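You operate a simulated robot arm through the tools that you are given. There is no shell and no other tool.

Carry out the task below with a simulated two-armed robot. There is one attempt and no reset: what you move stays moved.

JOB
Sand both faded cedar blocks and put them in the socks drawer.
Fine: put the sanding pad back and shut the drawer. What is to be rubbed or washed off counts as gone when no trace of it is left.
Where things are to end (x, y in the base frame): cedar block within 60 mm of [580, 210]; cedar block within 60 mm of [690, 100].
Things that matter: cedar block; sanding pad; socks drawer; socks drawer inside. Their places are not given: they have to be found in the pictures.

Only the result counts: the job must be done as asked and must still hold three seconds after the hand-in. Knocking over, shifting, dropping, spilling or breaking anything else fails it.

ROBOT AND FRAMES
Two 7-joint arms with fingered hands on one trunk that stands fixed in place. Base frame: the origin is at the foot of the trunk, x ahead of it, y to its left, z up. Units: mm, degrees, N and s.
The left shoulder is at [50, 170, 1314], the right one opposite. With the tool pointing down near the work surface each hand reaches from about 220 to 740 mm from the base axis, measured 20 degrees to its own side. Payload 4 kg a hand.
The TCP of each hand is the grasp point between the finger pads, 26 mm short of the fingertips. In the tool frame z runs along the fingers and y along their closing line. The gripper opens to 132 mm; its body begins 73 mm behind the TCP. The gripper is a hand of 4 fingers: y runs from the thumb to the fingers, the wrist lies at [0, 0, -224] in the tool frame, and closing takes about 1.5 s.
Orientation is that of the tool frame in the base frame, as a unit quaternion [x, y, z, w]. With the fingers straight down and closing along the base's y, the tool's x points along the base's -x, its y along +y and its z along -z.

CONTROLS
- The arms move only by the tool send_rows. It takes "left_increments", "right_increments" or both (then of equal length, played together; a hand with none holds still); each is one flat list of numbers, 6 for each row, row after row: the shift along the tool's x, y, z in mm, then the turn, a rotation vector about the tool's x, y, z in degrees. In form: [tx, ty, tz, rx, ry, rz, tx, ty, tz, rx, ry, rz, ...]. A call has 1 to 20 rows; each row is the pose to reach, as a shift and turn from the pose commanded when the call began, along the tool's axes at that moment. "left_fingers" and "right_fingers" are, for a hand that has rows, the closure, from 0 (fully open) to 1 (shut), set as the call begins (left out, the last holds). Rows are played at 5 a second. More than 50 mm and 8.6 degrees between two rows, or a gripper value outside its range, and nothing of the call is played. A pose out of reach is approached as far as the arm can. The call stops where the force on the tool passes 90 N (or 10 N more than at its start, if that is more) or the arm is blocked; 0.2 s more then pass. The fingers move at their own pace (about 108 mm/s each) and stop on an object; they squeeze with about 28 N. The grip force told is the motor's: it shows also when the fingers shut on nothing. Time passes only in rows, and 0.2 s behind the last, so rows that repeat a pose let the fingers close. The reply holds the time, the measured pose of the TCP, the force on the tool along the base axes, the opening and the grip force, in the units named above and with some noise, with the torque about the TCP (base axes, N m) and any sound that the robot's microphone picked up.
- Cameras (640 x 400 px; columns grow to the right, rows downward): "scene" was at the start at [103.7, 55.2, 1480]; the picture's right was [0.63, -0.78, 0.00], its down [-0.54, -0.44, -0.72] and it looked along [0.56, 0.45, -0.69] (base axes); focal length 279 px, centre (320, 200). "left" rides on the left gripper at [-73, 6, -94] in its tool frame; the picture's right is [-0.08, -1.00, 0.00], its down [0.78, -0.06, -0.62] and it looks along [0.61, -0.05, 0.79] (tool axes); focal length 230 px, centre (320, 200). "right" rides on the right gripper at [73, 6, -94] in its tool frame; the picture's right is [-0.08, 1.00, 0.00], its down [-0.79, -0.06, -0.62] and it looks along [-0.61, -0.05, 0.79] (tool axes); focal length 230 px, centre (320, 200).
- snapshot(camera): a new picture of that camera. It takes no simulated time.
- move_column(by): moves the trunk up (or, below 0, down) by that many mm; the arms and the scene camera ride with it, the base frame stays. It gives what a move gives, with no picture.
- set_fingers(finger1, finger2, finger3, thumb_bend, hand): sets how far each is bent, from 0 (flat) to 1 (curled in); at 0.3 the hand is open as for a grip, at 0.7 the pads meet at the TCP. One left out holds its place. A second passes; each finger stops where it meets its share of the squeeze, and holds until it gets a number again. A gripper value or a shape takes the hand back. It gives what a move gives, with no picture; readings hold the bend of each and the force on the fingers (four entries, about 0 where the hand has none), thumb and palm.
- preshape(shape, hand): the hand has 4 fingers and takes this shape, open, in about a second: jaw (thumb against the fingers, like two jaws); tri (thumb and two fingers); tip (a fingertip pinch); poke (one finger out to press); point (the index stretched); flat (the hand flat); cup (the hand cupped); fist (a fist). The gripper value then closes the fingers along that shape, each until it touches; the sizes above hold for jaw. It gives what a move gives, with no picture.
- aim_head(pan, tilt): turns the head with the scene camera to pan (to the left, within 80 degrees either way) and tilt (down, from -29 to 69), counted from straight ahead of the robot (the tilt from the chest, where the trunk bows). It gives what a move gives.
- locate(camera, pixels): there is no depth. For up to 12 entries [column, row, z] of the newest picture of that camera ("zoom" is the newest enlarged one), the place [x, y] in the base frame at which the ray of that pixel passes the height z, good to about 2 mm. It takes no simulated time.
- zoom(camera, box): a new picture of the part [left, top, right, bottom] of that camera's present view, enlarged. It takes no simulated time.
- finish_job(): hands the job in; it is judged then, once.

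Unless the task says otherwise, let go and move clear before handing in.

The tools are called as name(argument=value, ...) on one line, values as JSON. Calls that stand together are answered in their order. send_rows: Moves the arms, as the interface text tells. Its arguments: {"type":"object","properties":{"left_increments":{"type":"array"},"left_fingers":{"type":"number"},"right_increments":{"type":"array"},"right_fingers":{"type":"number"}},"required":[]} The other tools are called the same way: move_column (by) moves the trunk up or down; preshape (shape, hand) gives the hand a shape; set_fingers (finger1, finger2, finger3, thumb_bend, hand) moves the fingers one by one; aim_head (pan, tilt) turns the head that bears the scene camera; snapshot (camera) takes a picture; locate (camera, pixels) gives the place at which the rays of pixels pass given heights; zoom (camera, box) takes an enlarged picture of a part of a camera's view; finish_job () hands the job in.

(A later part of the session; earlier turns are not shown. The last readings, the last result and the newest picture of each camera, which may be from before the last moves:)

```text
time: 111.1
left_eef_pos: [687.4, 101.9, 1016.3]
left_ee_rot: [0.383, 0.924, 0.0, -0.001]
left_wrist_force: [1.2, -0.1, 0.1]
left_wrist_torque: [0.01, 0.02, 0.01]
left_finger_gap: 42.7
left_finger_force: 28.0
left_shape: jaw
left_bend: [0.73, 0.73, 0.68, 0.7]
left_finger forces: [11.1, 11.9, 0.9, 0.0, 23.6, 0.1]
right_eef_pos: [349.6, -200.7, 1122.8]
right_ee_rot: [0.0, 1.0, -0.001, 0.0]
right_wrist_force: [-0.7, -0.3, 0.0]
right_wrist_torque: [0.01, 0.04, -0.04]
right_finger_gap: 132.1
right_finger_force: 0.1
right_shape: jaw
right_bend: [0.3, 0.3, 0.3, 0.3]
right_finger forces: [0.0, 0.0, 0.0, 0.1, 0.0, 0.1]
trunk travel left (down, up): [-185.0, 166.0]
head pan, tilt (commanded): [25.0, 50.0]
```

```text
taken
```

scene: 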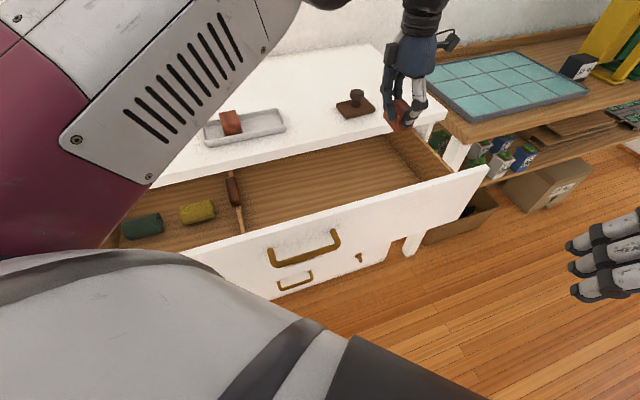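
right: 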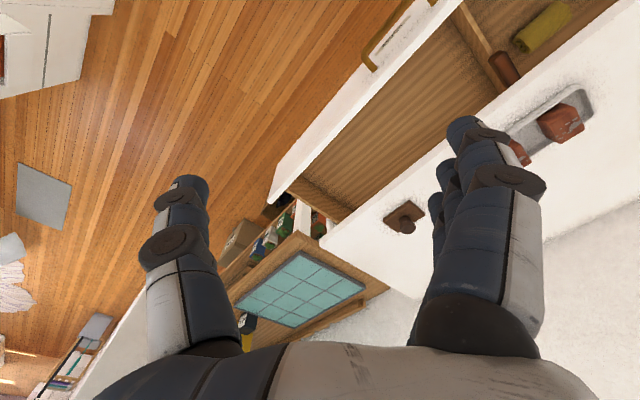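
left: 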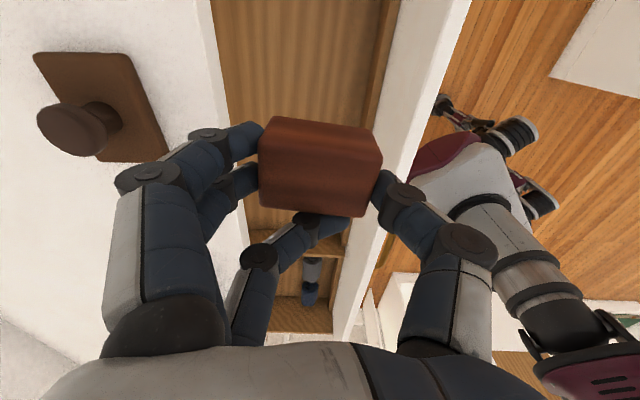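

The block hangs over the open drawer. I'll locate the drawer's edges from this view to check clearances before descending.

locate(camera="left", pixels=[[212, 10, 900], [226, 120, 900], [404, 10, 850], [370, 190, 850], [471, 5, 850], [425, 120, 850], [382, 20, 820], [350, 230, 820], [262, 235, 800], [345, 243, 800]])

zoom(camera="left", box=[200, 0, 480, 340])

zoom(camera="scene", box=[340, 60, 500, 200])

```text
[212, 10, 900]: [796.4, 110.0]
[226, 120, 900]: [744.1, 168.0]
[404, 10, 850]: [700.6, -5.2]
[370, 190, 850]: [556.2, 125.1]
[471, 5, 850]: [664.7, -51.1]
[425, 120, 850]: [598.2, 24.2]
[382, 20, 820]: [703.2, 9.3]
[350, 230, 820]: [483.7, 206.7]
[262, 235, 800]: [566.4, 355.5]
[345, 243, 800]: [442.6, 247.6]
```

```text
1.18 times, centred on (340, 170) of left
```

zoom: 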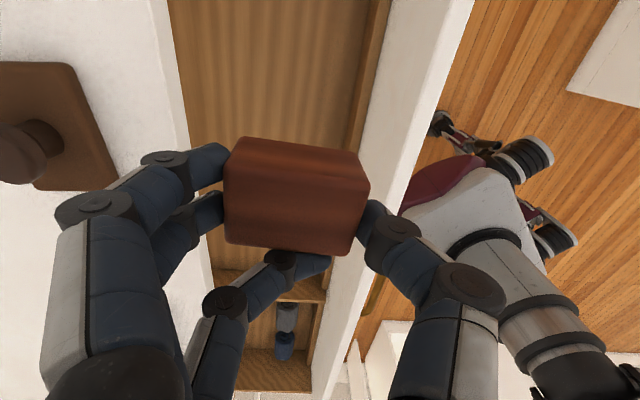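

```text
2.86 times, centred on (420, 130) of scene
```

zoom: 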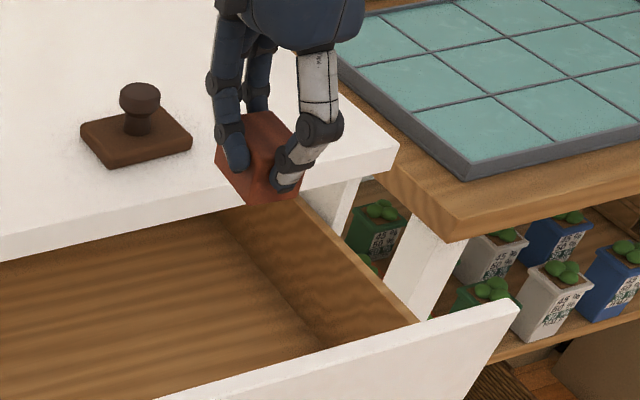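

The open gap between the drawer front and the dresser edge (n≈504–642) is too tight for the hand with its fingers along that direction. I'll turn the hand back to yaw +45° in the air, so the fingers lie along the drawer's length.

send_rows(left_increments=[-0.3, -1.2, 0, 0, 0, -8.2, -0.5, -2.4, 0, 0, 0, -16.4, -0.8, -3.6, 0, 0, 0, -24.6, -1.1, -4.8, 0, 0, 0, -32.8, -1.3, -6, 0, 0, 0, -41, -1.6, -7.2, 0, 0, 0, -49.2, -1.8, -8.4, 0, 0, 0, -57.4, -2.1, -9.6, 0, 0, 0, -65.6, -2.4, -10.8, 0, 0, 0, -73.8, -2.6, -12, 0, 0, 0, -82, -2.9, -13.2, 0, 0, 0, -90, -2.9, -13.2, 0, 0, 0, -90])

snapshot(camera="left")

snapshot(camera="scene")

```text
time: 113.7
left_eef_pos: [686.7, 113.3, 1023.5]
left_ee_rot: [-0.401, 0.916, -0.014, -0.002]
left_wrist_force: [0.0, -0.3, -0.5]
left_wrist_torque: [0.0, -0.01, -0.02]
left_finger_gap: 42.4
left_finger_force: 28.0
left_shape: jaw
left_bend: [0.73, 0.73, 0.68, 0.7]
left_finger forces: [11.1, 11.8, 0.9, 0.1, 23.6, 0.0]
right_eef_pos: [350.3, -201.0, 1121.1]
right_ee_rot: [0.0, 1.0, 0.0, 0.001]
right_wrist_force: [0.4, 0.2, -0.1]
right_wrist_torque: [0.0, 0.01, -0.01]
right_finger_gap: 132.0
right_finger_force: 0.1
right_shape: jaw
right_bend: [0.3, 0.3, 0.3, 0.3]
right_finger forces: [0.1, 0.0, 0.1, 0.0, 0.1, 0.1]
trunk travel left (down, up): [-185.0, 166.0]
head pan, tilt (commanded): [25.0, 50.0]
```

```text
taken
```

left: 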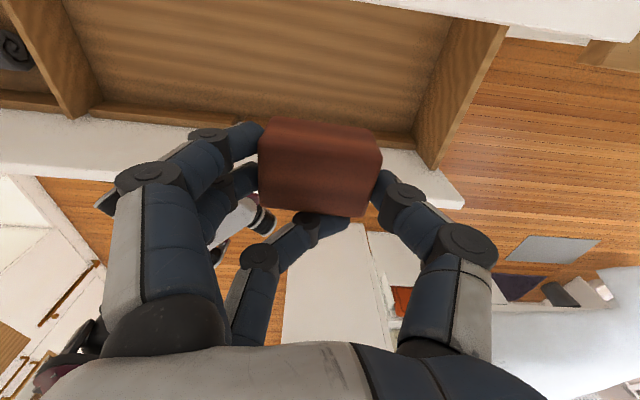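

```text
taken
```

scene: 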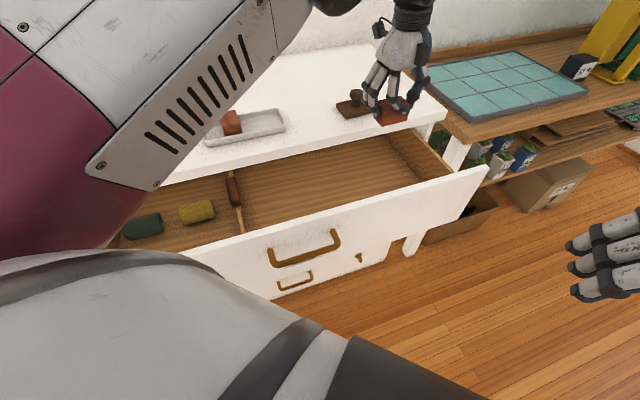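

The pose isn't yet quite what I commanded (686.7,113.3 rather than 680,90.5). I'll let it settle and read again.

send_rows(left_increments=[0, 0, 0, 0, 0, 0, 0, 0, 0, 0, 0, 0, 0, 0, 0, 0, 0, 0])

snapshot(camera="left")

```text
time: 114.5
left_eef_pos: [686.6, 112.8, 1020.1]
left_ee_rot: [-0.402, 0.916, -0.011, -0.004]
left_wrist_force: [-0.3, 0.0, -0.4]
left_wrist_torque: [0.04, -0.03, -0.03]
left_finger_gap: 42.9
left_finger_force: 28.0
left_shape: jaw
left_bend: [0.73, 0.73, 0.68, 0.7]
left_finger forces: [11.1, 11.8, 0.9, 0.0, 23.5, 0.0]
right_eef_pos: [350.5, -201.0, 1122.4]
right_ee_rot: [-0.001, 1.0, 0.0, 0.001]
right_wrist_force: [-0.1, 0.4, -0.2]
right_wrist_torque: [-0.02, 0.0, 0.0]
right_finger_gap: 132.1
right_finger_force: 0.2
right_shape: jaw
right_bend: [0.3, 0.3, 0.3, 0.3]
right_finger forces: [0.0, 0.1, 0.0, 0.0, 0.0, 0.1]
trunk travel left (down, up): [-185.0, 166.0]
head pan, tilt (commanded): [25.0, 50.0]
```

```text
taken
```

left: 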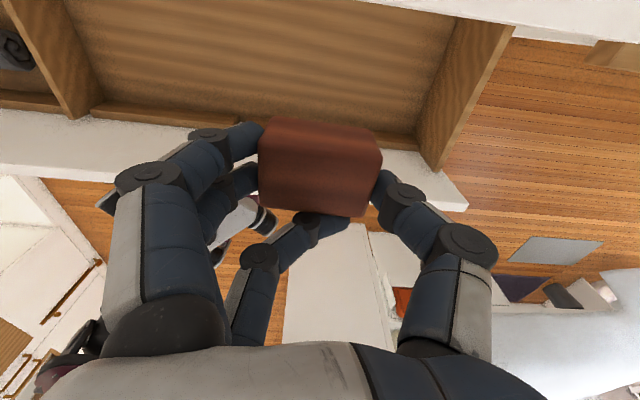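

The arm seems to be at a joint limit for that yaw. I'll ease the yaw back to about 27° and move to about (684,94), which still fits the drawer opening.

send_rows(left_increments=[5.2, -3.6, 0, 0, 0, 6.7, 10.4, -7.2, 0, 0, 0, 13.4, 15.6, -10.8, 0, 0, 0, 20, 15.6, -10.8, 0, 0, 0, 20, 15.6, -10.8, 0, 0, 0, 20])

snapshot(camera="left")

```text
time: 115.7
left_eef_pos: [681.9, 94.9, 1016.0]
left_ee_rot: [-0.237, 0.972, -0.011, -0.006]
left_wrist_force: [-0.1, 0.0, -0.4]
left_wrist_torque: [0.02, -0.02, 0.01]
left_finger_gap: 42.7
left_finger_force: 27.5
left_shape: jaw
left_bend: [0.73, 0.73, 0.68, 0.7]
left_finger forces: [11.2, 11.9, 0.9, 0.1, 23.7, 0.1]
right_eef_pos: [351.3, -201.0, 1122.5]
right_ee_rot: [0.0, 1.0, 0.001, 0.0]
right_wrist_force: [0.4, 0.2, -0.2]
right_wrist_torque: [-0.03, 0.0, -0.01]
right_finger_gap: 131.8
right_finger_force: 0.0
right_shape: jaw
right_bend: [0.3, 0.3, 0.3, 0.3]
right_finger forces: [0.0, 0.1, 0.1, 0.0, 0.1, 0.1]
trunk travel left (down, up): [-185.0, 166.0]
head pan, tilt (commanded): [25.0, 50.0]
```

```text
taken
```

left: 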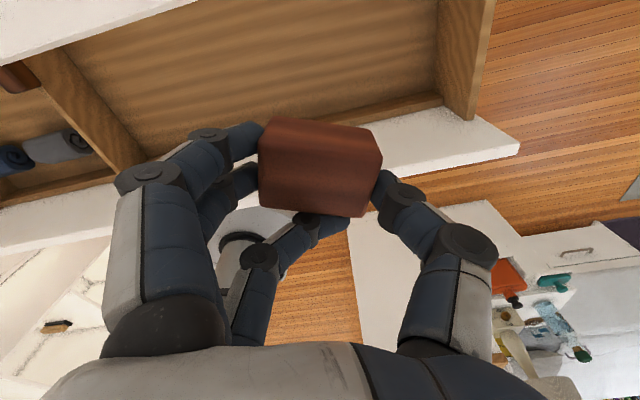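

Reached (682,95) with yaw 27°: n≈549, e≈415. I'll estimate the drawer floor height from the floor line along the right wall, as seen in both cameras.

snapshot(camera="scene")

zoom(camera="scene", box=[340, 100, 480, 220])

zoom(camera="left", box=[340, 0, 540, 180])

```text
taken
```

scene: 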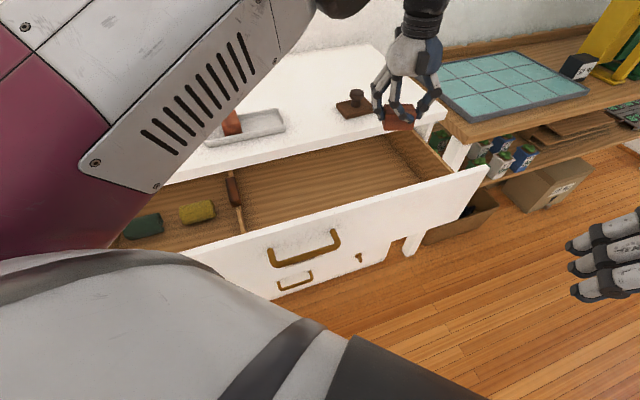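

```text
3.33 times, centred on (410, 160) of scene
```

zoom: 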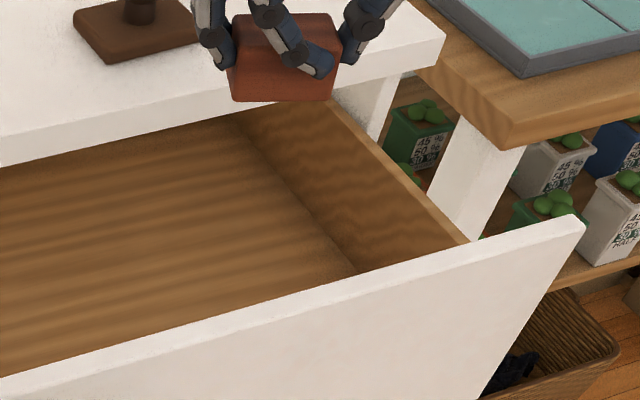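

```text
2.22 times, centred on (440, 90) of left
```

zoom: 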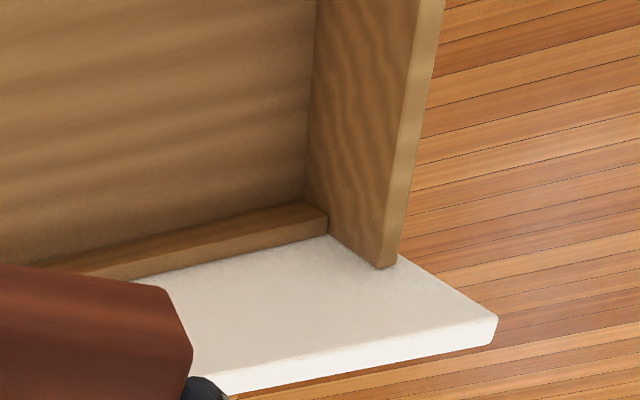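

locate(camera="scene", pixels=[[402.5, 158.5, 720], [402.5, 158.5, 750], [402.5, 158.5, 780], [402.5, 158.5, 810], [484, 166.7, 850], [439, 152, 840], [439, 152, 820]])

locate(camera="left", pixels=[[435.5, 45, 720], [435.5, 45, 750], [435.5, 45, 780], [435.5, 45, 810], [432.8, 90, 750], [432.8, 90, 780], [518, 145, 850], [476, 120, 840], [444, 104, 840]])

```text
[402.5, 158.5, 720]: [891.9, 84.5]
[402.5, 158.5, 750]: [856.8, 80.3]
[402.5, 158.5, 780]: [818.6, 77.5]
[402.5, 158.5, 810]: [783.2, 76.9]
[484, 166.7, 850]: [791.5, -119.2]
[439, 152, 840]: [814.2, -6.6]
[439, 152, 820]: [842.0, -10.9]
```

```text
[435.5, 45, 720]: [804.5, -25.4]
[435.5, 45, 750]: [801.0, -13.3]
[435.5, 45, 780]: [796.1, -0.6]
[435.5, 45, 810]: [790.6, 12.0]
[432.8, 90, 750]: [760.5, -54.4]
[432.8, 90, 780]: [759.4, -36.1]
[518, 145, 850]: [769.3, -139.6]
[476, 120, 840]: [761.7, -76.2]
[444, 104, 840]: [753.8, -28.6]
```

The two views agree on a drawer floor at only about z≈685, so the hand must go deep into the drawer. I'll check that estimate with a second feature, the front top corner of the right wall.

locate(camera="scene", pixels=[[453, 172, 780], [453, 172, 800], [453, 172, 820], [453, 172, 840], [383, 134.5, 680], [383, 134.5, 700], [422, 182.5, 680], [422, 182.5, 700]])

locate(camera="left", pixels=[[470, 120, 780], [470, 120, 800], [470, 120, 820], [470, 120, 840], [438, 2, 680], [438, 2, 700], [432.8, 90, 680], [432.8, 90, 700], [350, 105, 680], [440, 90, 710]])

```text
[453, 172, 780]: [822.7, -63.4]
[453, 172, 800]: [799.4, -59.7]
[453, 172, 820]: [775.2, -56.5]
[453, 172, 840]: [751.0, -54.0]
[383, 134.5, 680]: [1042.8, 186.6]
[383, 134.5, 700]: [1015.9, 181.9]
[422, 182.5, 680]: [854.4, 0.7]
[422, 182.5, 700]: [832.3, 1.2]
```

```text
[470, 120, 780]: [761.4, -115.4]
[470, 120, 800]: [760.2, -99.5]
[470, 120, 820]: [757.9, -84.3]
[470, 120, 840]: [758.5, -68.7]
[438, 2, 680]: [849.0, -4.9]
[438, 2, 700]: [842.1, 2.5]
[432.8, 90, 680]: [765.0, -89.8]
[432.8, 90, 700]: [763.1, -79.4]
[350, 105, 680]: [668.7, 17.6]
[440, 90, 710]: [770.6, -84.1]
```

The wall-top check agrees: side walls at about z≈800, floor ≈680, front panel inner face n≈477, so the opening is about 160 mm deep. I'll look at the hand's own outline to judge the clearance.

zoom(camera="scene", box=[350, 0, 460, 140])

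zoom(camera="scene", box=[160, 120, 480, 300])

snapshot(camera="right")

```text
2.86 times, centred on (405, 70) of scene
```

zoom: 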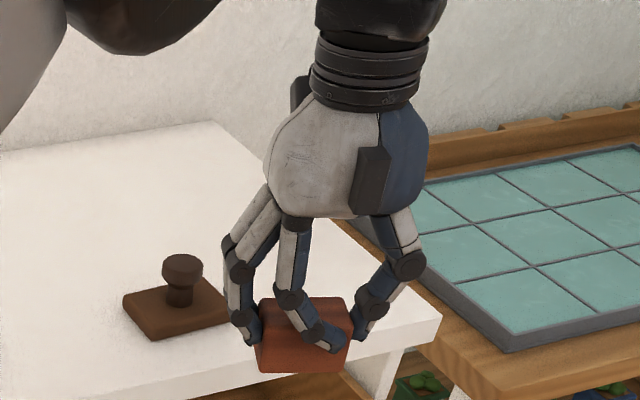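

```text
2.00 times, centred on (320, 210) of scene
```

zoom: 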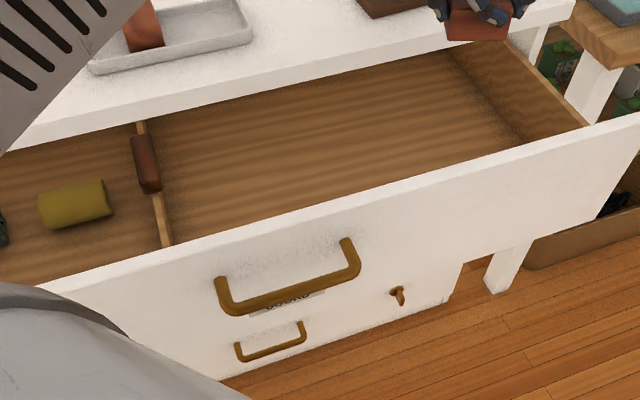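

```text
taken
```

right: 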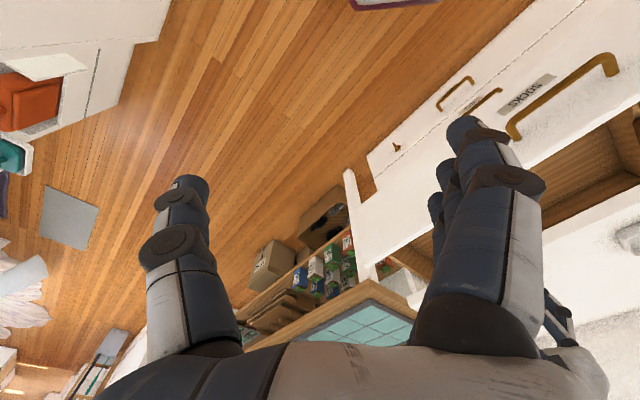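

I'll measure the opening more precisely: the front panel's inner top edge and the dresser's front edge, from the left camera.

zoom(camera="left", box=[360, 80, 540, 200])

locate(camera="left", pixels=[[519, 143, 855], [516, 155, 855], [386, 168, 855], [388, 178, 855], [100, 30, 900], [20, 62, 900], [190, 2, 900]])

locate(camera="scene", pixels=[[484, 166.5, 855], [400, 194, 855], [300, 227, 855], [300, 227, 865], [447, 117, 900], [300, 150, 900], [447, 117, 870], [300, 160, 870]])

```text
3.33 times, centred on (450, 140) of left
```

zoom: 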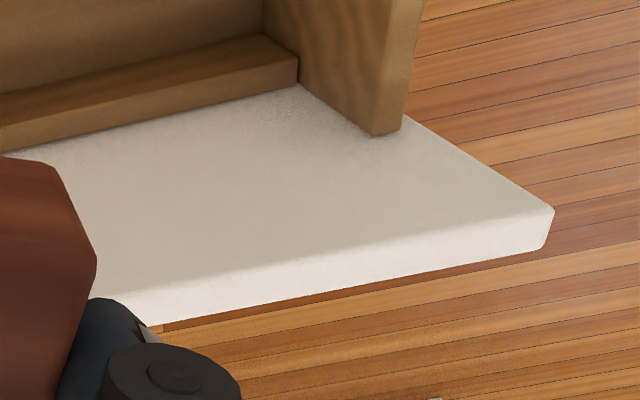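

```text
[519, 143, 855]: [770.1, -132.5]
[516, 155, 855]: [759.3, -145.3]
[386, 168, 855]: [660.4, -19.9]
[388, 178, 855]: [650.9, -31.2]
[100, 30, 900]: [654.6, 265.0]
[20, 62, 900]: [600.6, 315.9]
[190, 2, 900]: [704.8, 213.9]
```

```text
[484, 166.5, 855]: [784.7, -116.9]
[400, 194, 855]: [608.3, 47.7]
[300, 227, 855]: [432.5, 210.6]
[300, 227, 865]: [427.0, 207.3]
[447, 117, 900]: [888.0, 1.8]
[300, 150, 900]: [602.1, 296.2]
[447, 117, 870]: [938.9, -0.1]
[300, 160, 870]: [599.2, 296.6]
```

Combining the views, the front panel's inner face is at n≈461 and the dresser edge at n≈650, so there's about 189 mm of room. My hand at n≈549 fits with around 20 mm to spare on each side. I'll descend in stages.

send_rows(left_increments=[0, 0, 25, 0, 0, 0, 0, 0, 50, 0, 0, 0, 0, 0, 75, 0, 0, 0, 0, 0, 100, 0, 0, 0, 0, 0, 115, 0, 0, 0, 0, 0, 115, 0, 0, 0])

snapshot(camera="left")

snapshot(camera="scene")

```text
time: 117.3
left_eef_pos: [688.4, 103.6, 910.9]
left_ee_rot: [-0.247, 0.969, -0.014, 0.002]
left_wrist_force: [0.7, 0.2, -0.7]
left_wrist_torque: [-0.04, -0.01, 0.01]
left_finger_gap: 43.0
left_finger_force: 27.4
left_shape: jaw
left_bend: [0.73, 0.73, 0.68, 0.7]
left_finger forces: [11.3, 12.0, 0.9, 0.1, 23.8, 0.0]
right_eef_pos: [351.8, -199.8, 1122.9]
right_ee_rot: [0.0, 1.0, 0.0, 0.001]
right_wrist_force: [0.4, 0.0, -0.5]
right_wrist_torque: [-0.01, -0.02, 0.01]
right_finger_gap: 131.8
right_finger_force: 0.0
right_shape: jaw
right_bend: [0.3, 0.3, 0.3, 0.3]
right_finger forces: [0.0, 0.0, 0.0, 0.0, 0.1, 0.0]
trunk travel left (down, up): [-185.0, 166.0]
head pan, tilt (commanded): [25.0, 50.0]
stopped in row 6 (left hand): the arm was blocked; the commanded pose is now the measured one
```

```text
taken
```

left: 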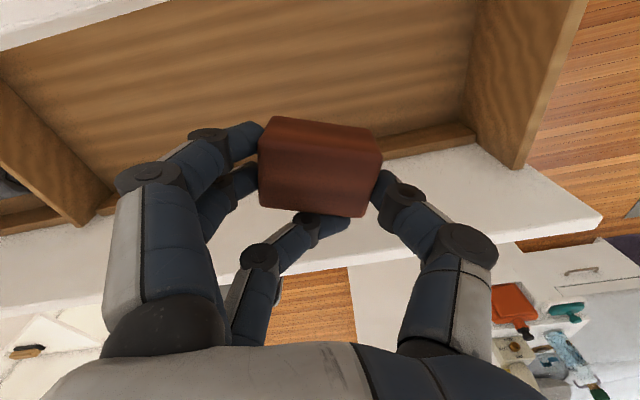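

```text
taken
```

scene: 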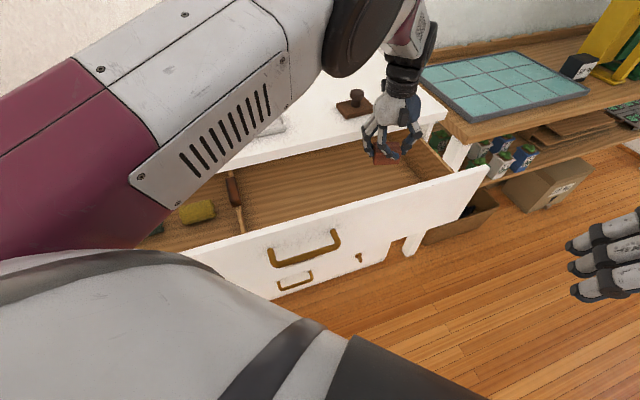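

The arm was blocked at z≈911 with no wrist force, so this yaw is likely near a joint limit. I'll raise a little and turn the hand to yaw 0, which also fits the opening.

send_rows(left_increments=[0, 0, -25, 0, 0, 0, 3, -2, -48.9, -0.4, 0, 7.2, 6, -4, -48.9, -0.8, 0.1, 14.3, 8, -5, -48.9, -1.2, 0.1, 21.5, 10.3, -5.9, -48.9, -1.6, 0.2, 28.6, 10.3, -5.9, -48.9, -1.6, 0.2, 28.6])

snapshot(camera="left")

snapshot(camera="scene")

```text
time: 118.7
left_eef_pos: [683.5, 90.2, 961.0]
left_ee_rot: [0.004, 1.0, 0.001, 0.001]
left_wrist_force: [0.0, -0.4, -0.6]
left_wrist_torque: [-0.02, 0.02, 0.01]
left_finger_gap: 42.7
left_finger_force: 28.2
left_shape: jaw
left_bend: [0.73, 0.73, 0.68, 0.7]
left_finger forces: [11.2, 12.0, 0.8, 0.0, 23.8, 0.0]
right_eef_pos: [350.1, -200.7, 1121.6]
right_ee_rot: [0.0, 1.0, 0.0, 0.001]
right_wrist_force: [-0.8, 0.8, 0.4]
right_wrist_torque: [0.0, 0.01, -0.02]
right_finger_gap: 131.9
right_finger_force: 0.2
right_shape: jaw
right_bend: [0.3, 0.3, 0.3, 0.3]
right_finger forces: [0.0, 0.0, 0.0, 0.0, 0.1, 0.0]
trunk travel left (down, up): [-185.0, 166.0]
head pan, tilt (commanded): [25.0, 50.0]
```

```text
taken
```

left: 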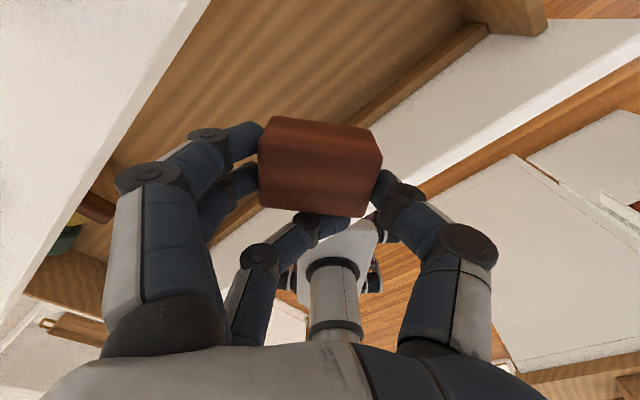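

```text
taken
```

scene: 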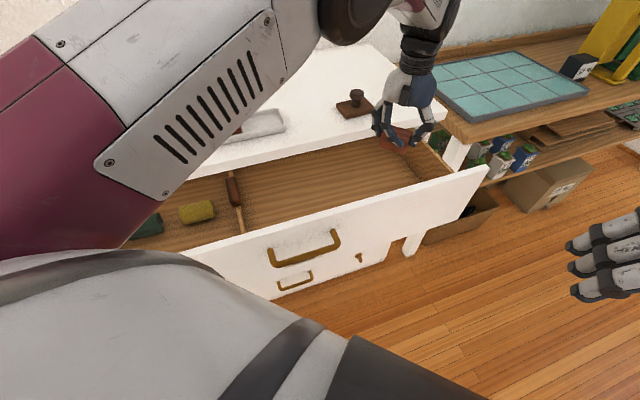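

Yaw 0 was reached cleanly at (683.5,90.2,961). I'll descend again in stages, watching for any block.

send_rows(left_increments=[0, 0, 20, 0, 0, 0, 0, 0, 40, 0, 0, 0, 0, 0, 60, 0, 0, 0, 0, 0, 80, 0, 0, 0, 0, 0, 80, 0, 0, 0])

snapshot(camera="left")

snapshot(camera="scene")

```text
time: 119.9
left_eef_pos: [682.1, 94.0, 879.0]
left_ee_rot: [0.001, 1.0, 0.001, 0.0]
left_wrist_force: [0.0, 0.5, -0.9]
left_wrist_torque: [0.02, 0.01, 0.02]
left_finger_gap: 42.7
left_finger_force: 27.8
left_shape: jaw
left_bend: [0.73, 0.73, 0.68, 0.7]
left_finger forces: [11.2, 12.1, 0.8, 0.1, 23.5, 0.0]
right_eef_pos: [351.5, -200.7, 1122.7]
right_ee_rot: [0.0, 1.0, 0.0, 0.001]
right_wrist_force: [-0.1, -0.4, -0.4]
right_wrist_torque: [0.0, -0.02, 0.01]
right_finger_gap: 132.0
right_finger_force: 0.0
right_shape: jaw
right_bend: [0.3, 0.3, 0.3, 0.3]
right_finger forces: [0.1, 0.0, 0.0, 0.0, 0.0, 0.0]
trunk travel left (down, up): [-185.0, 166.0]
head pan, tilt (commanded): [25.0, 50.0]
```

```text
taken
```

left: 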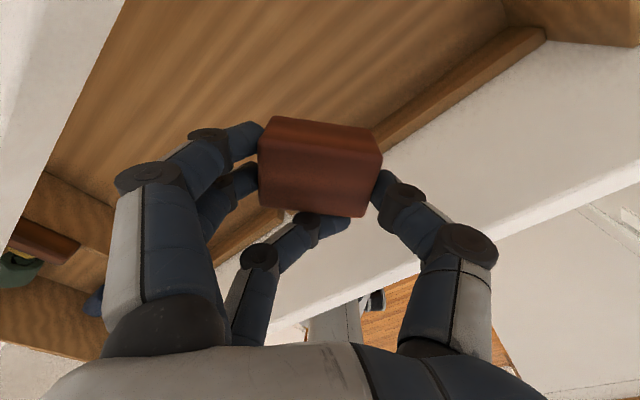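

```text
taken
```

scene: 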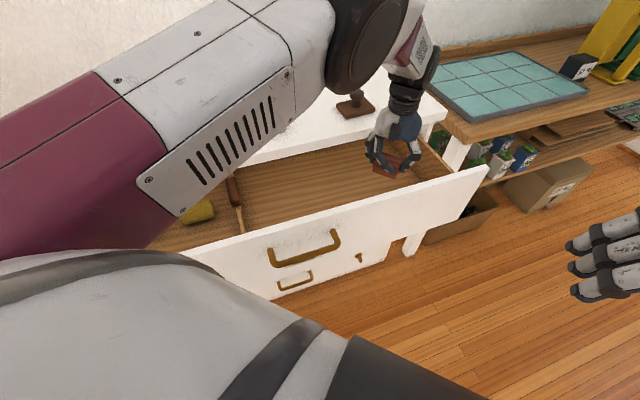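

It tracks well now at z=879 with no contact. I'll continue down another 80 mm.

send_rows(left_increments=[0, 0, 20, 0, 0, 0, 0, 0, 40, 0, 0, 0, 0, 0, 60, 0, 0, 0, 0, 0, 80, 0, 0, 0, 0, 0, 80, 0, 0, 0])

snapshot(camera="left")

snapshot(camera="scene")

```text
time: 121.1
left_eef_pos: [679.8, 93.9, 798.2]
left_ee_rot: [0.003, 1.0, 0.001, -0.002]
left_wrist_force: [0.1, -0.3, 0.6]
left_wrist_torque: [0.02, 0.01, -0.01]
left_finger_gap: 42.9
left_finger_force: 28.0
left_shape: jaw
left_bend: [0.73, 0.73, 0.68, 0.7]
left_finger forces: [11.4, 12.0, 0.7, 0.1, 23.6, 0.0]
right_eef_pos: [351.1, -201.2, 1122.6]
right_ee_rot: [0.0, 1.0, 0.0, 0.001]
right_wrist_force: [0.5, 0.3, -1.3]
right_wrist_torque: [0.02, 0.0, 0.0]
right_finger_gap: 131.9
right_finger_force: 0.1
right_shape: jaw
right_bend: [0.3, 0.3, 0.3, 0.3]
right_finger forces: [0.0, 0.0, 0.0, 0.1, 0.0, 0.0]
trunk travel left (down, up): [-185.0, 166.0]
head pan, tilt (commanded): [25.0, 50.0]
```

```text
taken
```

left: 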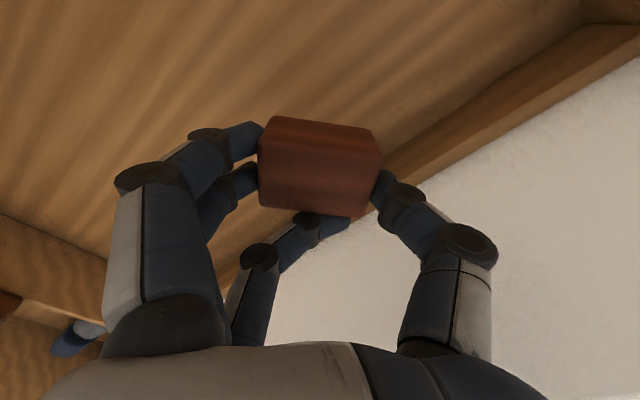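

```text
taken
```

scene: 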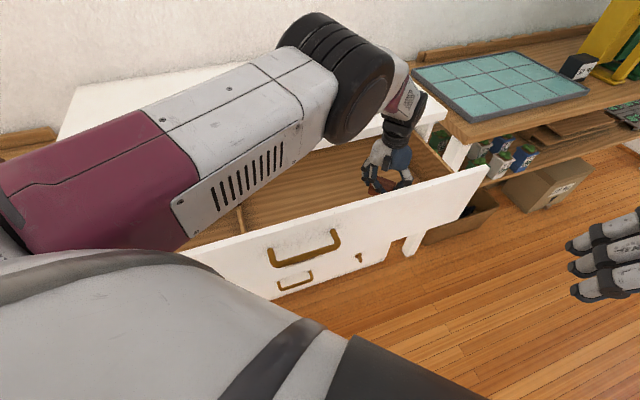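

The hand is inside the drawer at z=798 with no contact. The block's bottom should be about 70 mm above the floor, so I'll go down 45 mm, then slowly.

send_rows(left_increments=[0, 0, 15, 0, 0, 0, 0, 0, 30, 0, 0, 0, 0, 0, 45, 0, 0, 0, 0, 0, 45, 0, 0, 0])

snapshot(camera="left")

zoom(camera="scene", box=[300, 60, 480, 220])

```text
time: 122.1
left_eef_pos: [680.7, 90.0, 755.3]
left_ee_rot: [0.005, 1.0, 0.002, -0.001]
left_wrist_force: [0.3, 0.6, -0.6]
left_wrist_torque: [0.01, 0.02, -0.01]
left_finger_gap: 42.6
left_finger_force: 28.4
left_shape: jaw
left_bend: [0.73, 0.73, 0.68, 0.7]
left_finger forces: [11.3, 12.0, 0.8, 0.0, 23.8, 0.1]
right_eef_pos: [349.6, -201.3, 1122.3]
right_ee_rot: [0.0, 1.0, 0.0, 0.001]
right_wrist_force: [-0.5, -0.6, -0.2]
right_wrist_torque: [-0.02, -0.02, 0.0]
right_finger_gap: 132.3
right_finger_force: 0.1
right_shape: jaw
right_bend: [0.3, 0.3, 0.3, 0.3]
right_finger forces: [0.0, 0.0, 0.0, 0.1, 0.0, 0.0]
trunk travel left (down, up): [-185.0, 166.0]
head pan, tilt (commanded): [25.0, 50.0]
```

```text
taken
```

left: 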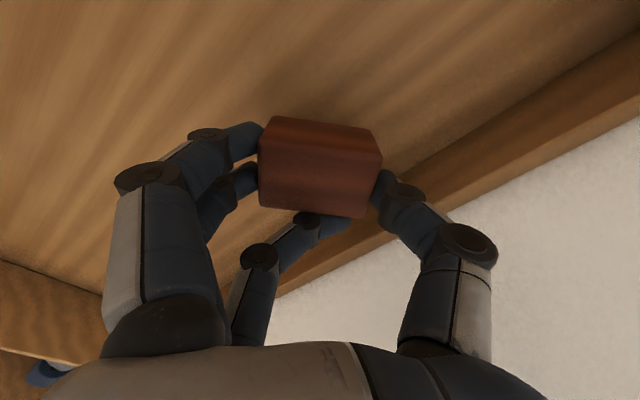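

```text
2.50 times, centred on (390, 140) of scene
```

zoom: 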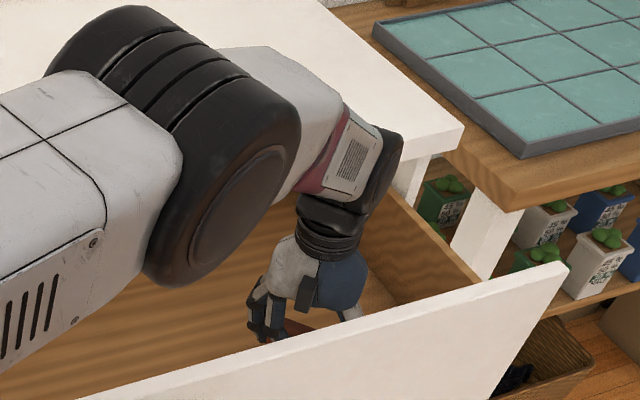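

There is a soft shadow under the block, so the floor is near. I'll go on in 8 mm, then 4 mm steps, watching the force.

send_rows(left_increments=[0, 0, 5, 0, 0, 0, 0, 0, 10, 0, 0, 0, 0, 0, 14, 0, 0, 0])

send_rows(left_increments=[0, 0, 3, 0, 0, 0, 0, 0, 6, 0, 0, 0])

send_rows(left_increments=[0, 0, 2, 0, 0, 0, 0, 0, 4, 0, 0, 0])

snapshot(camera="left")

```text
time: 122.9
left_eef_pos: [680.4, 91.0, 740.1]
left_ee_rot: [0.006, 1.0, 0.002, 0.0]
left_wrist_force: [0.2, -0.7, -0.9]
left_wrist_torque: [0.02, -0.02, 0.03]
left_finger_gap: 43.0
left_finger_force: 27.9
left_shape: jaw
left_bend: [0.73, 0.73, 0.68, 0.7]
left_finger forces: [11.3, 11.9, 0.8, 0.0, 23.6, 0.1]
right_eef_pos: [350.7, -200.1, 1121.4]
right_ee_rot: [-0.001, 1.0, 0.0, 0.001]
right_wrist_force: [0.5, 0.0, -0.7]
right_wrist_torque: [-0.01, -0.01, -0.01]
right_finger_gap: 131.7
right_finger_force: 0.1
right_shape: jaw
right_bend: [0.3, 0.3, 0.3, 0.3]
right_finger forces: [0.0, 0.0, 0.0, 0.0, 0.0, 0.0]
trunk travel left (down, up): [-185.0, 166.0]
head pan, tilt (commanded): [25.0, 50.0]
```

```text
time: 123.5
left_eef_pos: [680.0, 91.8, 733.8]
left_ee_rot: [0.005, 1.0, 0.002, 0.0]
left_wrist_force: [0.1, -0.4, 0.1]
left_wrist_torque: [0.01, 0.05, -0.01]
left_finger_gap: 42.8
left_finger_force: 27.9
left_shape: jaw
left_bend: [0.73, 0.73, 0.68, 0.7]
left_finger forces: [11.3, 12.0, 0.9, 0.0, 23.5, 0.0]
right_eef_pos: [350.3, -200.0, 1121.9]
right_ee_rot: [-0.001, 1.0, 0.0, 0.0]
right_wrist_force: [0.2, -1.1, -1.0]
right_wrist_torque: [0.0, -0.01, 0.0]
right_finger_gap: 132.0
right_finger_force: 0.1
right_shape: jaw
right_bend: [0.3, 0.3, 0.3, 0.3]
right_finger forces: [0.0, 0.1, 0.0, 0.1, 0.1, 0.0]
trunk travel left (down, up): [-185.0, 166.0]
head pan, tilt (commanded): [25.0, 50.0]
```

```text
time: 124.1
left_eef_pos: [680.8, 90.5, 729.7]
left_ee_rot: [0.004, 1.0, 0.002, 0.0]
left_wrist_force: [0.2, -0.9, -0.2]
left_wrist_torque: [-0.01, 0.02, -0.05]
left_finger_gap: 43.0
left_finger_force: 28.1
left_shape: jaw
left_bend: [0.73, 0.73, 0.68, 0.7]
left_finger forces: [11.3, 12.1, 0.8, 0.1, 23.6, 0.0]
right_eef_pos: [350.7, -201.2, 1123.1]
right_ee_rot: [0.0, 1.0, 0.0, 0.001]
right_wrist_force: [0.0, -1.0, 0.1]
right_wrist_torque: [0.02, 0.02, 0.01]
right_finger_gap: 131.7
right_finger_force: 0.0
right_shape: jaw
right_bend: [0.3, 0.3, 0.3, 0.3]
right_finger forces: [0.1, 0.0, 0.0, 0.0, 0.0, 0.1]
trunk travel left (down, up): [-185.0, 166.0]
head pan, tilt (commanded): [25.0, 50.0]
```

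```text
taken
```

left: 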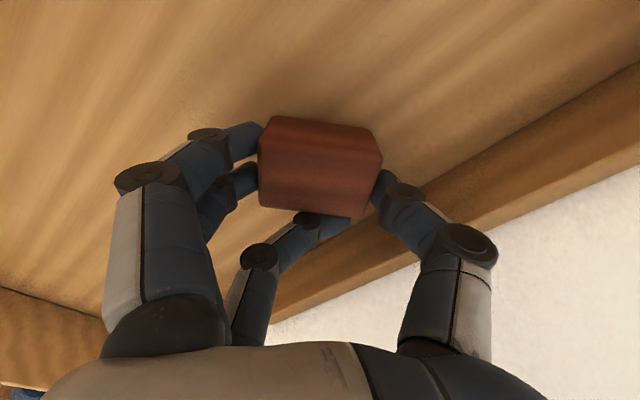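

No contact yet at z≈730. I'll keep going in small steps.

send_rows(left_increments=[0, 0, 2, 0, 0, 0, 0, 0, 4, 0, 0, 0])

send_rows(left_increments=[0, 0, 2, 0, 0, 0, 0, 0, 4, 0, 0, 0])

send_rows(left_increments=[0, 0, 2, 0, 0, 0, 0, 0, 4, 0, 0, 0])

snapshot(camera="left")

```text
time: 124.7
left_eef_pos: [679.8, 90.5, 726.2]
left_ee_rot: [0.004, 1.0, 0.002, -0.001]
left_wrist_force: [0.1, -0.3, 1.5]
left_wrist_torque: [0.06, -0.04, -0.05]
left_finger_gap: 42.7
left_finger_force: 28.0
left_shape: jaw
left_bend: [0.73, 0.73, 0.68, 0.7]
left_finger forces: [11.5, 12.0, 1.0, 0.1, 23.7, 0.0]
right_eef_pos: [350.8, -200.5, 1122.4]
right_ee_rot: [0.0, 1.0, 0.0, 0.0]
right_wrist_force: [-1.0, -0.3, -0.4]
right_wrist_torque: [0.02, -0.02, 0.01]
right_finger_gap: 132.0
right_finger_force: 0.1
right_shape: jaw
right_bend: [0.3, 0.3, 0.3, 0.3]
right_finger forces: [0.0, 0.0, 0.0, 0.1, 0.1, 0.0]
trunk travel left (down, up): [-185.0, 166.0]
head pan, tilt (commanded): [25.0, 50.0]
```

```text
time: 125.3
left_eef_pos: [680.5, 90.2, 726.7]
left_ee_rot: [0.004, 1.0, 0.002, 0.003]
left_wrist_force: [-0.4, -0.4, 17.1]
left_wrist_torque: [0.27, -0.15, 0.04]
left_finger_gap: 42.9
left_finger_force: 28.0
left_shape: jaw
left_bend: [0.73, 0.73, 0.68, 0.71]
left_finger forces: [12.1, 12.3, 1.3, 0.0, 25.1, 0.0]
right_eef_pos: [348.5, -201.5, 1124.7]
right_ee_rot: [-0.001, 1.0, -0.001, 0.002]
right_wrist_force: [-0.5, -0.1, -0.5]
right_wrist_torque: [0.02, -0.01, -0.01]
right_finger_gap: 132.3
right_finger_force: 0.2
right_shape: jaw
right_bend: [0.3, 0.3, 0.3, 0.3]
right_finger forces: [0.1, 0.0, 0.0, 0.0, 0.0, 0.0]
trunk travel left (down, up): [-185.0, 166.0]
head pan, tilt (commanded): [25.0, 50.0]
```

```text
time: 125.9
left_eef_pos: [680.8, 90.6, 722.4]
left_ee_rot: [0.005, 1.0, 0.001, 0.006]
left_wrist_force: [0.4, -2.3, 37.5]
left_wrist_torque: [0.3, -0.27, 0.07]
left_finger_gap: 43.4
left_finger_force: 28.1
left_shape: jaw
left_bend: [0.74, 0.73, 0.68, 0.72]
left_finger forces: [13.3, 13.4, 1.2, 0.0, 28.9, 0.0]
right_eef_pos: [348.0, -201.5, 1124.7]
right_ee_rot: [0.0, 1.0, 0.001, 0.003]
right_wrist_force: [-0.5, 0.3, 0.5]
right_wrist_torque: [-0.03, -0.01, -0.01]
right_finger_gap: 131.9
right_finger_force: 0.0
right_shape: jaw
right_bend: [0.3, 0.3, 0.3, 0.3]
right_finger forces: [0.1, 0.0, 0.1, 0.0, 0.1, 0.1]
trunk travel left (down, up): [-185.0, 166.0]
head pan, tilt (commanded): [25.0, 50.0]
```

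```text
taken
```

left: 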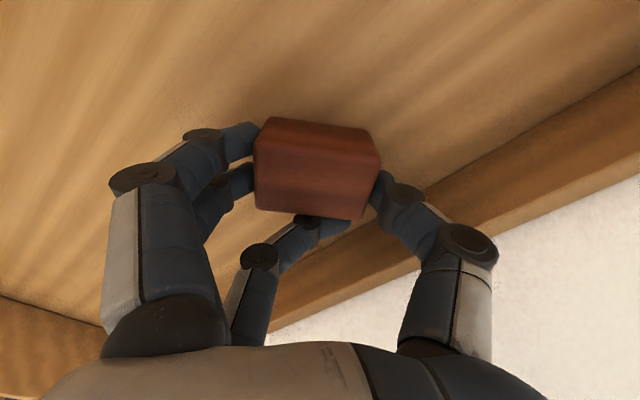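

The block is on the floor; the last step overshot to 37 N, so I'll ease back up 7 mm at once and then open the fingers partway.

send_rows(left_increments=[0, 0, -4, 0, 0, 0, 0, 0, -7, 0, 0, 0])

send_rows(left_increments=[0, 0, 0, 0, 0, 0, 0, 0, 0, 0, 0, 0, 0, 0, 0, 0, 0, 0, 0, 0, 0, 0, 0, 0], left_fingers=0.35)

snapshot(camera="left")

```text
time: 126.5
left_eef_pos: [678.9, 89.9, 725.0]
left_ee_rot: [0.006, 1.0, 0.002, -0.001]
left_wrist_force: [3.2, -4.6, 18.0]
left_wrist_torque: [0.18, -0.2, -0.06]
left_finger_gap: 43.4
left_finger_force: 28.1
left_shape: jaw
left_bend: [0.74, 0.73, 0.68, 0.72]
left_finger forces: [11.8, 12.6, 1.2, 0.1, 28.1, 0.0]
right_eef_pos: [349.4, -201.2, 1121.6]
right_ee_rot: [0.0, 1.0, 0.001, 0.001]
right_wrist_force: [-0.4, -0.7, -0.2]
right_wrist_torque: [0.01, 0.0, -0.02]
right_finger_gap: 131.8
right_finger_force: 0.1
right_shape: jaw
right_bend: [0.3, 0.3, 0.3, 0.3]
right_finger forces: [0.2, 0.1, 0.1, 0.0, 0.1, 0.0]
trunk travel left (down, up): [-185.0, 166.0]
head pan, tilt (commanded): [25.0, 50.0]
```

```text
time: 127.5
left_eef_pos: [679.7, 90.6, 725.5]
left_ee_rot: [0.004, 1.0, 0.002, -0.002]
left_wrist_force: [-0.8, -0.2, -0.2]
left_wrist_torque: [0.0, -0.01, 0.01]
left_finger_gap: 85.6
left_finger_force: 0.1
left_shape: jaw
left_bend: [0.7, 0.7, 0.7, 0.67]
left_finger forces: [0.1, 0.0, 0.0, 0.1, 0.0, 0.0]
right_eef_pos: [351.0, -200.5, 1123.6]
right_ee_rot: [0.0, 1.0, 0.0, 0.0]
right_wrist_force: [-0.7, -0.8, 0.0]
right_wrist_torque: [0.0, 0.04, -0.02]
right_finger_gap: 131.7
right_finger_force: 0.0
right_shape: jaw
right_bend: [0.3, 0.3, 0.3, 0.3]
right_finger forces: [0.0, 0.0, 0.0, 0.0, 0.0, 0.0]
trunk travel left (down, up): [-185.0, 166.0]
head pan, tilt (commanded): [25.0, 50.0]
```

```text
taken
```

left: 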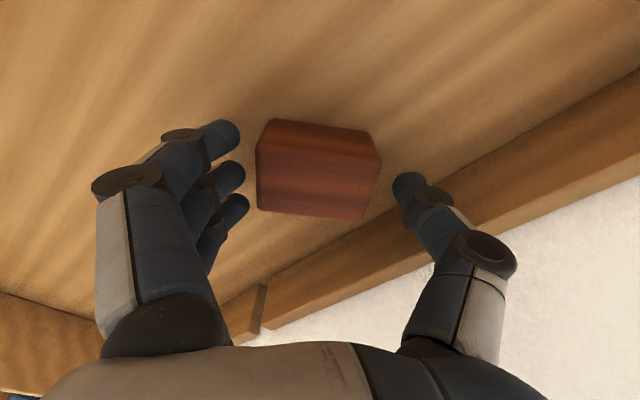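

Block B is free on the drawer floor and nothing is touching. I'll raise the hand straight up out of the drawer.

send_rows(left_increments=[0, 0, -20, 0, 0, 0, 0, 0, -50, 0, 0, 0, 0, 0, -85, 0, 0, 0, 0, 0, -120, 0, 0, 0, 0, 0, -155, 0, 0, 0, 0, 0, -190, 0, 0, 0, 0, 0, -225, 0, 0, 0, 0, 0, -260, 0, 0, 0, 0, 0, -295, 0, 0, 0, 0, 0, -295, 0, 0, 0])

snapshot(camera="left")

snapshot(camera="scene")

```text
time: 129.7
left_eef_pos: [683.4, 90.9, 1020.9]
left_ee_rot: [0.005, 1.0, 0.001, 0.0]
left_wrist_force: [-0.1, 0.7, -0.9]
left_wrist_torque: [0.0, -0.02, 0.0]
left_finger_gap: 85.5
left_finger_force: 0.1
left_shape: jaw
left_bend: [0.7, 0.7, 0.7, 0.67]
left_finger forces: [0.0, 0.0, 0.1, 0.0, 0.0, 0.1]
right_eef_pos: [350.6, -201.3, 1122.9]
right_ee_rot: [0.0, 1.0, 0.0, 0.0]
right_wrist_force: [0.8, -0.2, 0.5]
right_wrist_torque: [-0.03, -0.01, 0.01]
right_finger_gap: 132.0
right_finger_force: 0.0
right_shape: jaw
right_bend: [0.3, 0.3, 0.3, 0.3]
right_finger forces: [0.1, 0.0, 0.0, 0.0, 0.0, 0.0]
trunk travel left (down, up): [-185.0, 166.0]
head pan, tilt (commanded): [25.0, 50.0]
```

```text
taken
```

left: 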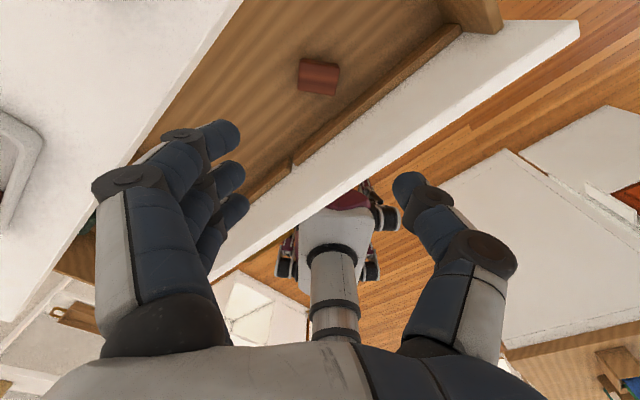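

```text
taken
```

scene: 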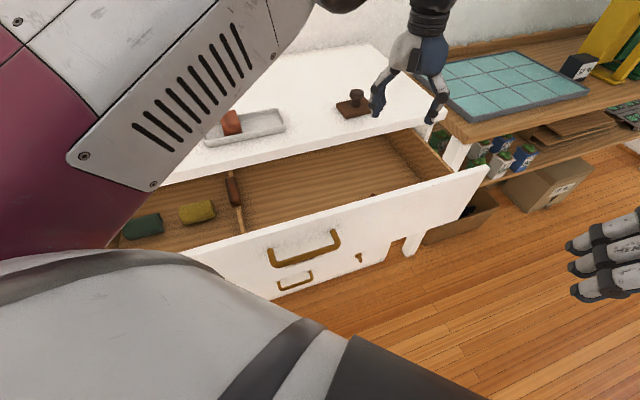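

Block B sits in the drawer. I'll locate it from the left view to confirm it's near (690,100).

locate(camera="left", pixels=[[318, 80, 717], [303, 58, 717], [340, 66, 717], [333, 96, 717], [297, 88, 717]])

zoom(camera="left", box=[220, 20, 420, 160])

```text
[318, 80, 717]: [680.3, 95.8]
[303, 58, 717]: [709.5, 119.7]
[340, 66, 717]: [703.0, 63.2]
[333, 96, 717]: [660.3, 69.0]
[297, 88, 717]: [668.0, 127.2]
```

```text
2.86 times, centred on (320, 90) of left
```

zoom: 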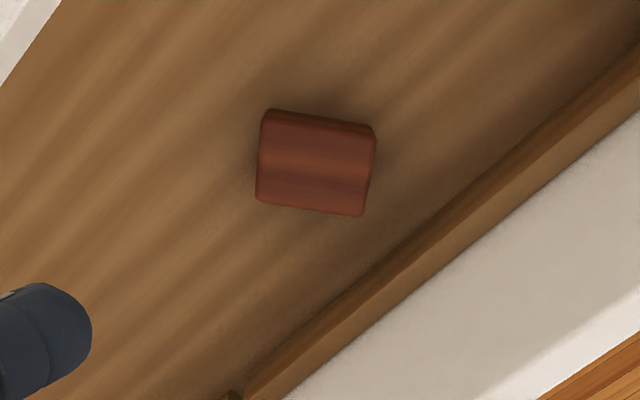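

Block B is at about (682,95), under 10 mm from its target. Now I'll move over block A in the tray, turning back to yaw −45°.

send_rows(left_increments=[11, 42.6, -10, 0, 0, 5, 22, 85.2, -10, 0, 0, 10, 33, 127.7, -10, 0, 0, 15, 44, 170.3, -10, 0, 0, 20, 55, 212.9, -10, 0, 0, 25, 66, 255.5, -10, 0, 0, 30, 77, 298, -10, 0, 0, 35, 88, 340.6, -10, 0, 0, 40, 99, 383.2, -10, 0, 0, 45, 99, 383.2, -10, 0, 0, 45], left_fingers=0.3)

snapshot(camera="left")

snapshot(camera="scene")

```text
time: 131.9
left_eef_pos: [582.9, 476.0, 1031.8]
left_ee_rot: [0.388, 0.922, 0.002, -0.001]
left_wrist_force: [0.2, -0.7, -0.1]
left_wrist_torque: [0.02, 0.01, 0.04]
left_finger_gap: 92.1
left_finger_force: 0.0
left_shape: jaw
left_bend: [0.68, 0.68, 0.68, 0.64]
left_finger forces: [0.1, 0.0, 0.0, 0.1, 0.0, 0.0]
right_eef_pos: [350.3, -200.9, 1122.6]
right_ee_rot: [0.0, 1.0, 0.001, 0.001]
right_wrist_force: [-0.1, -0.5, -0.8]
right_wrist_torque: [0.02, 0.02, 0.0]
right_finger_gap: 132.0
right_finger_force: 0.0
right_shape: jaw
right_bend: [0.3, 0.3, 0.3, 0.3]
right_finger forces: [0.1, 0.0, 0.1, 0.1, 0.1, 0.0]
trunk travel left (down, up): [-185.0, 166.0]
head pan, tilt (commanded): [25.0, 50.0]
```

```text
taken
```

left: 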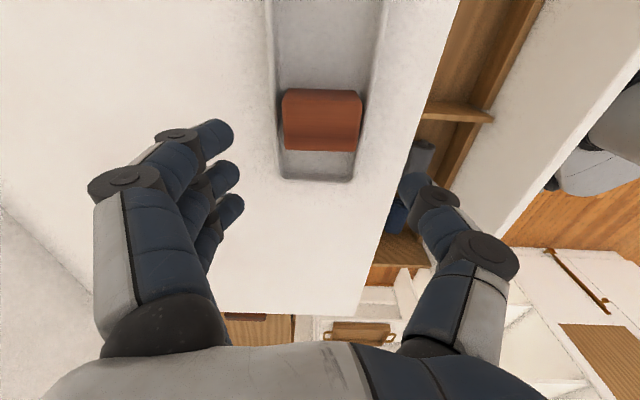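

```text
taken
```

scene: 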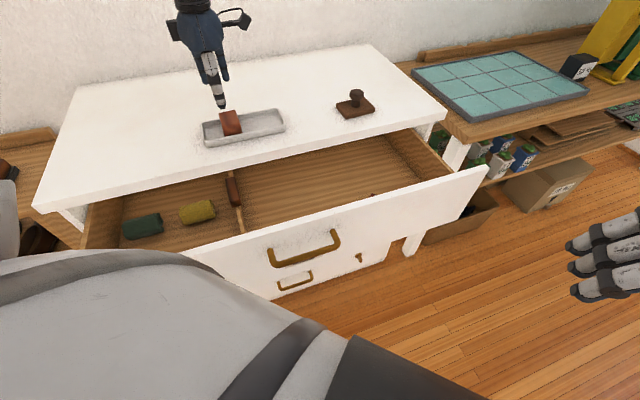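

zoom(camera="left", box=[250, 60, 390, 200])

```text
2.86 times, centred on (320, 130) of left
```

zoom: 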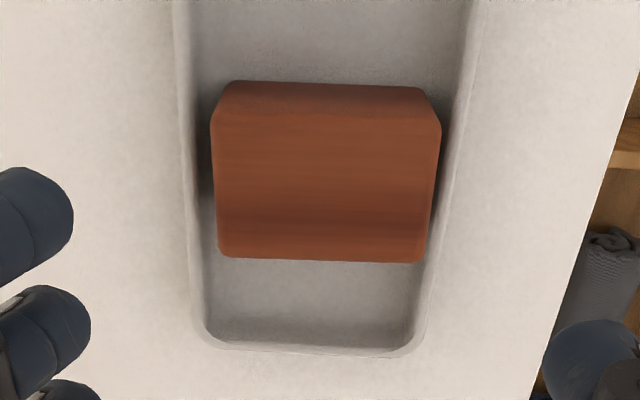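

Block A's top is clean from this angle too, with its corners clear in the enlarged view. I'll locate them.

locate(camera="zoom", pixels=[[213, 124, 944], [440, 126, 944], [425, 262, 944], [220, 256, 944]])

```text
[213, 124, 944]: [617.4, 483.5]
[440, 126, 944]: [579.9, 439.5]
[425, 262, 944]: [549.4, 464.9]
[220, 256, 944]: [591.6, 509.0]
```

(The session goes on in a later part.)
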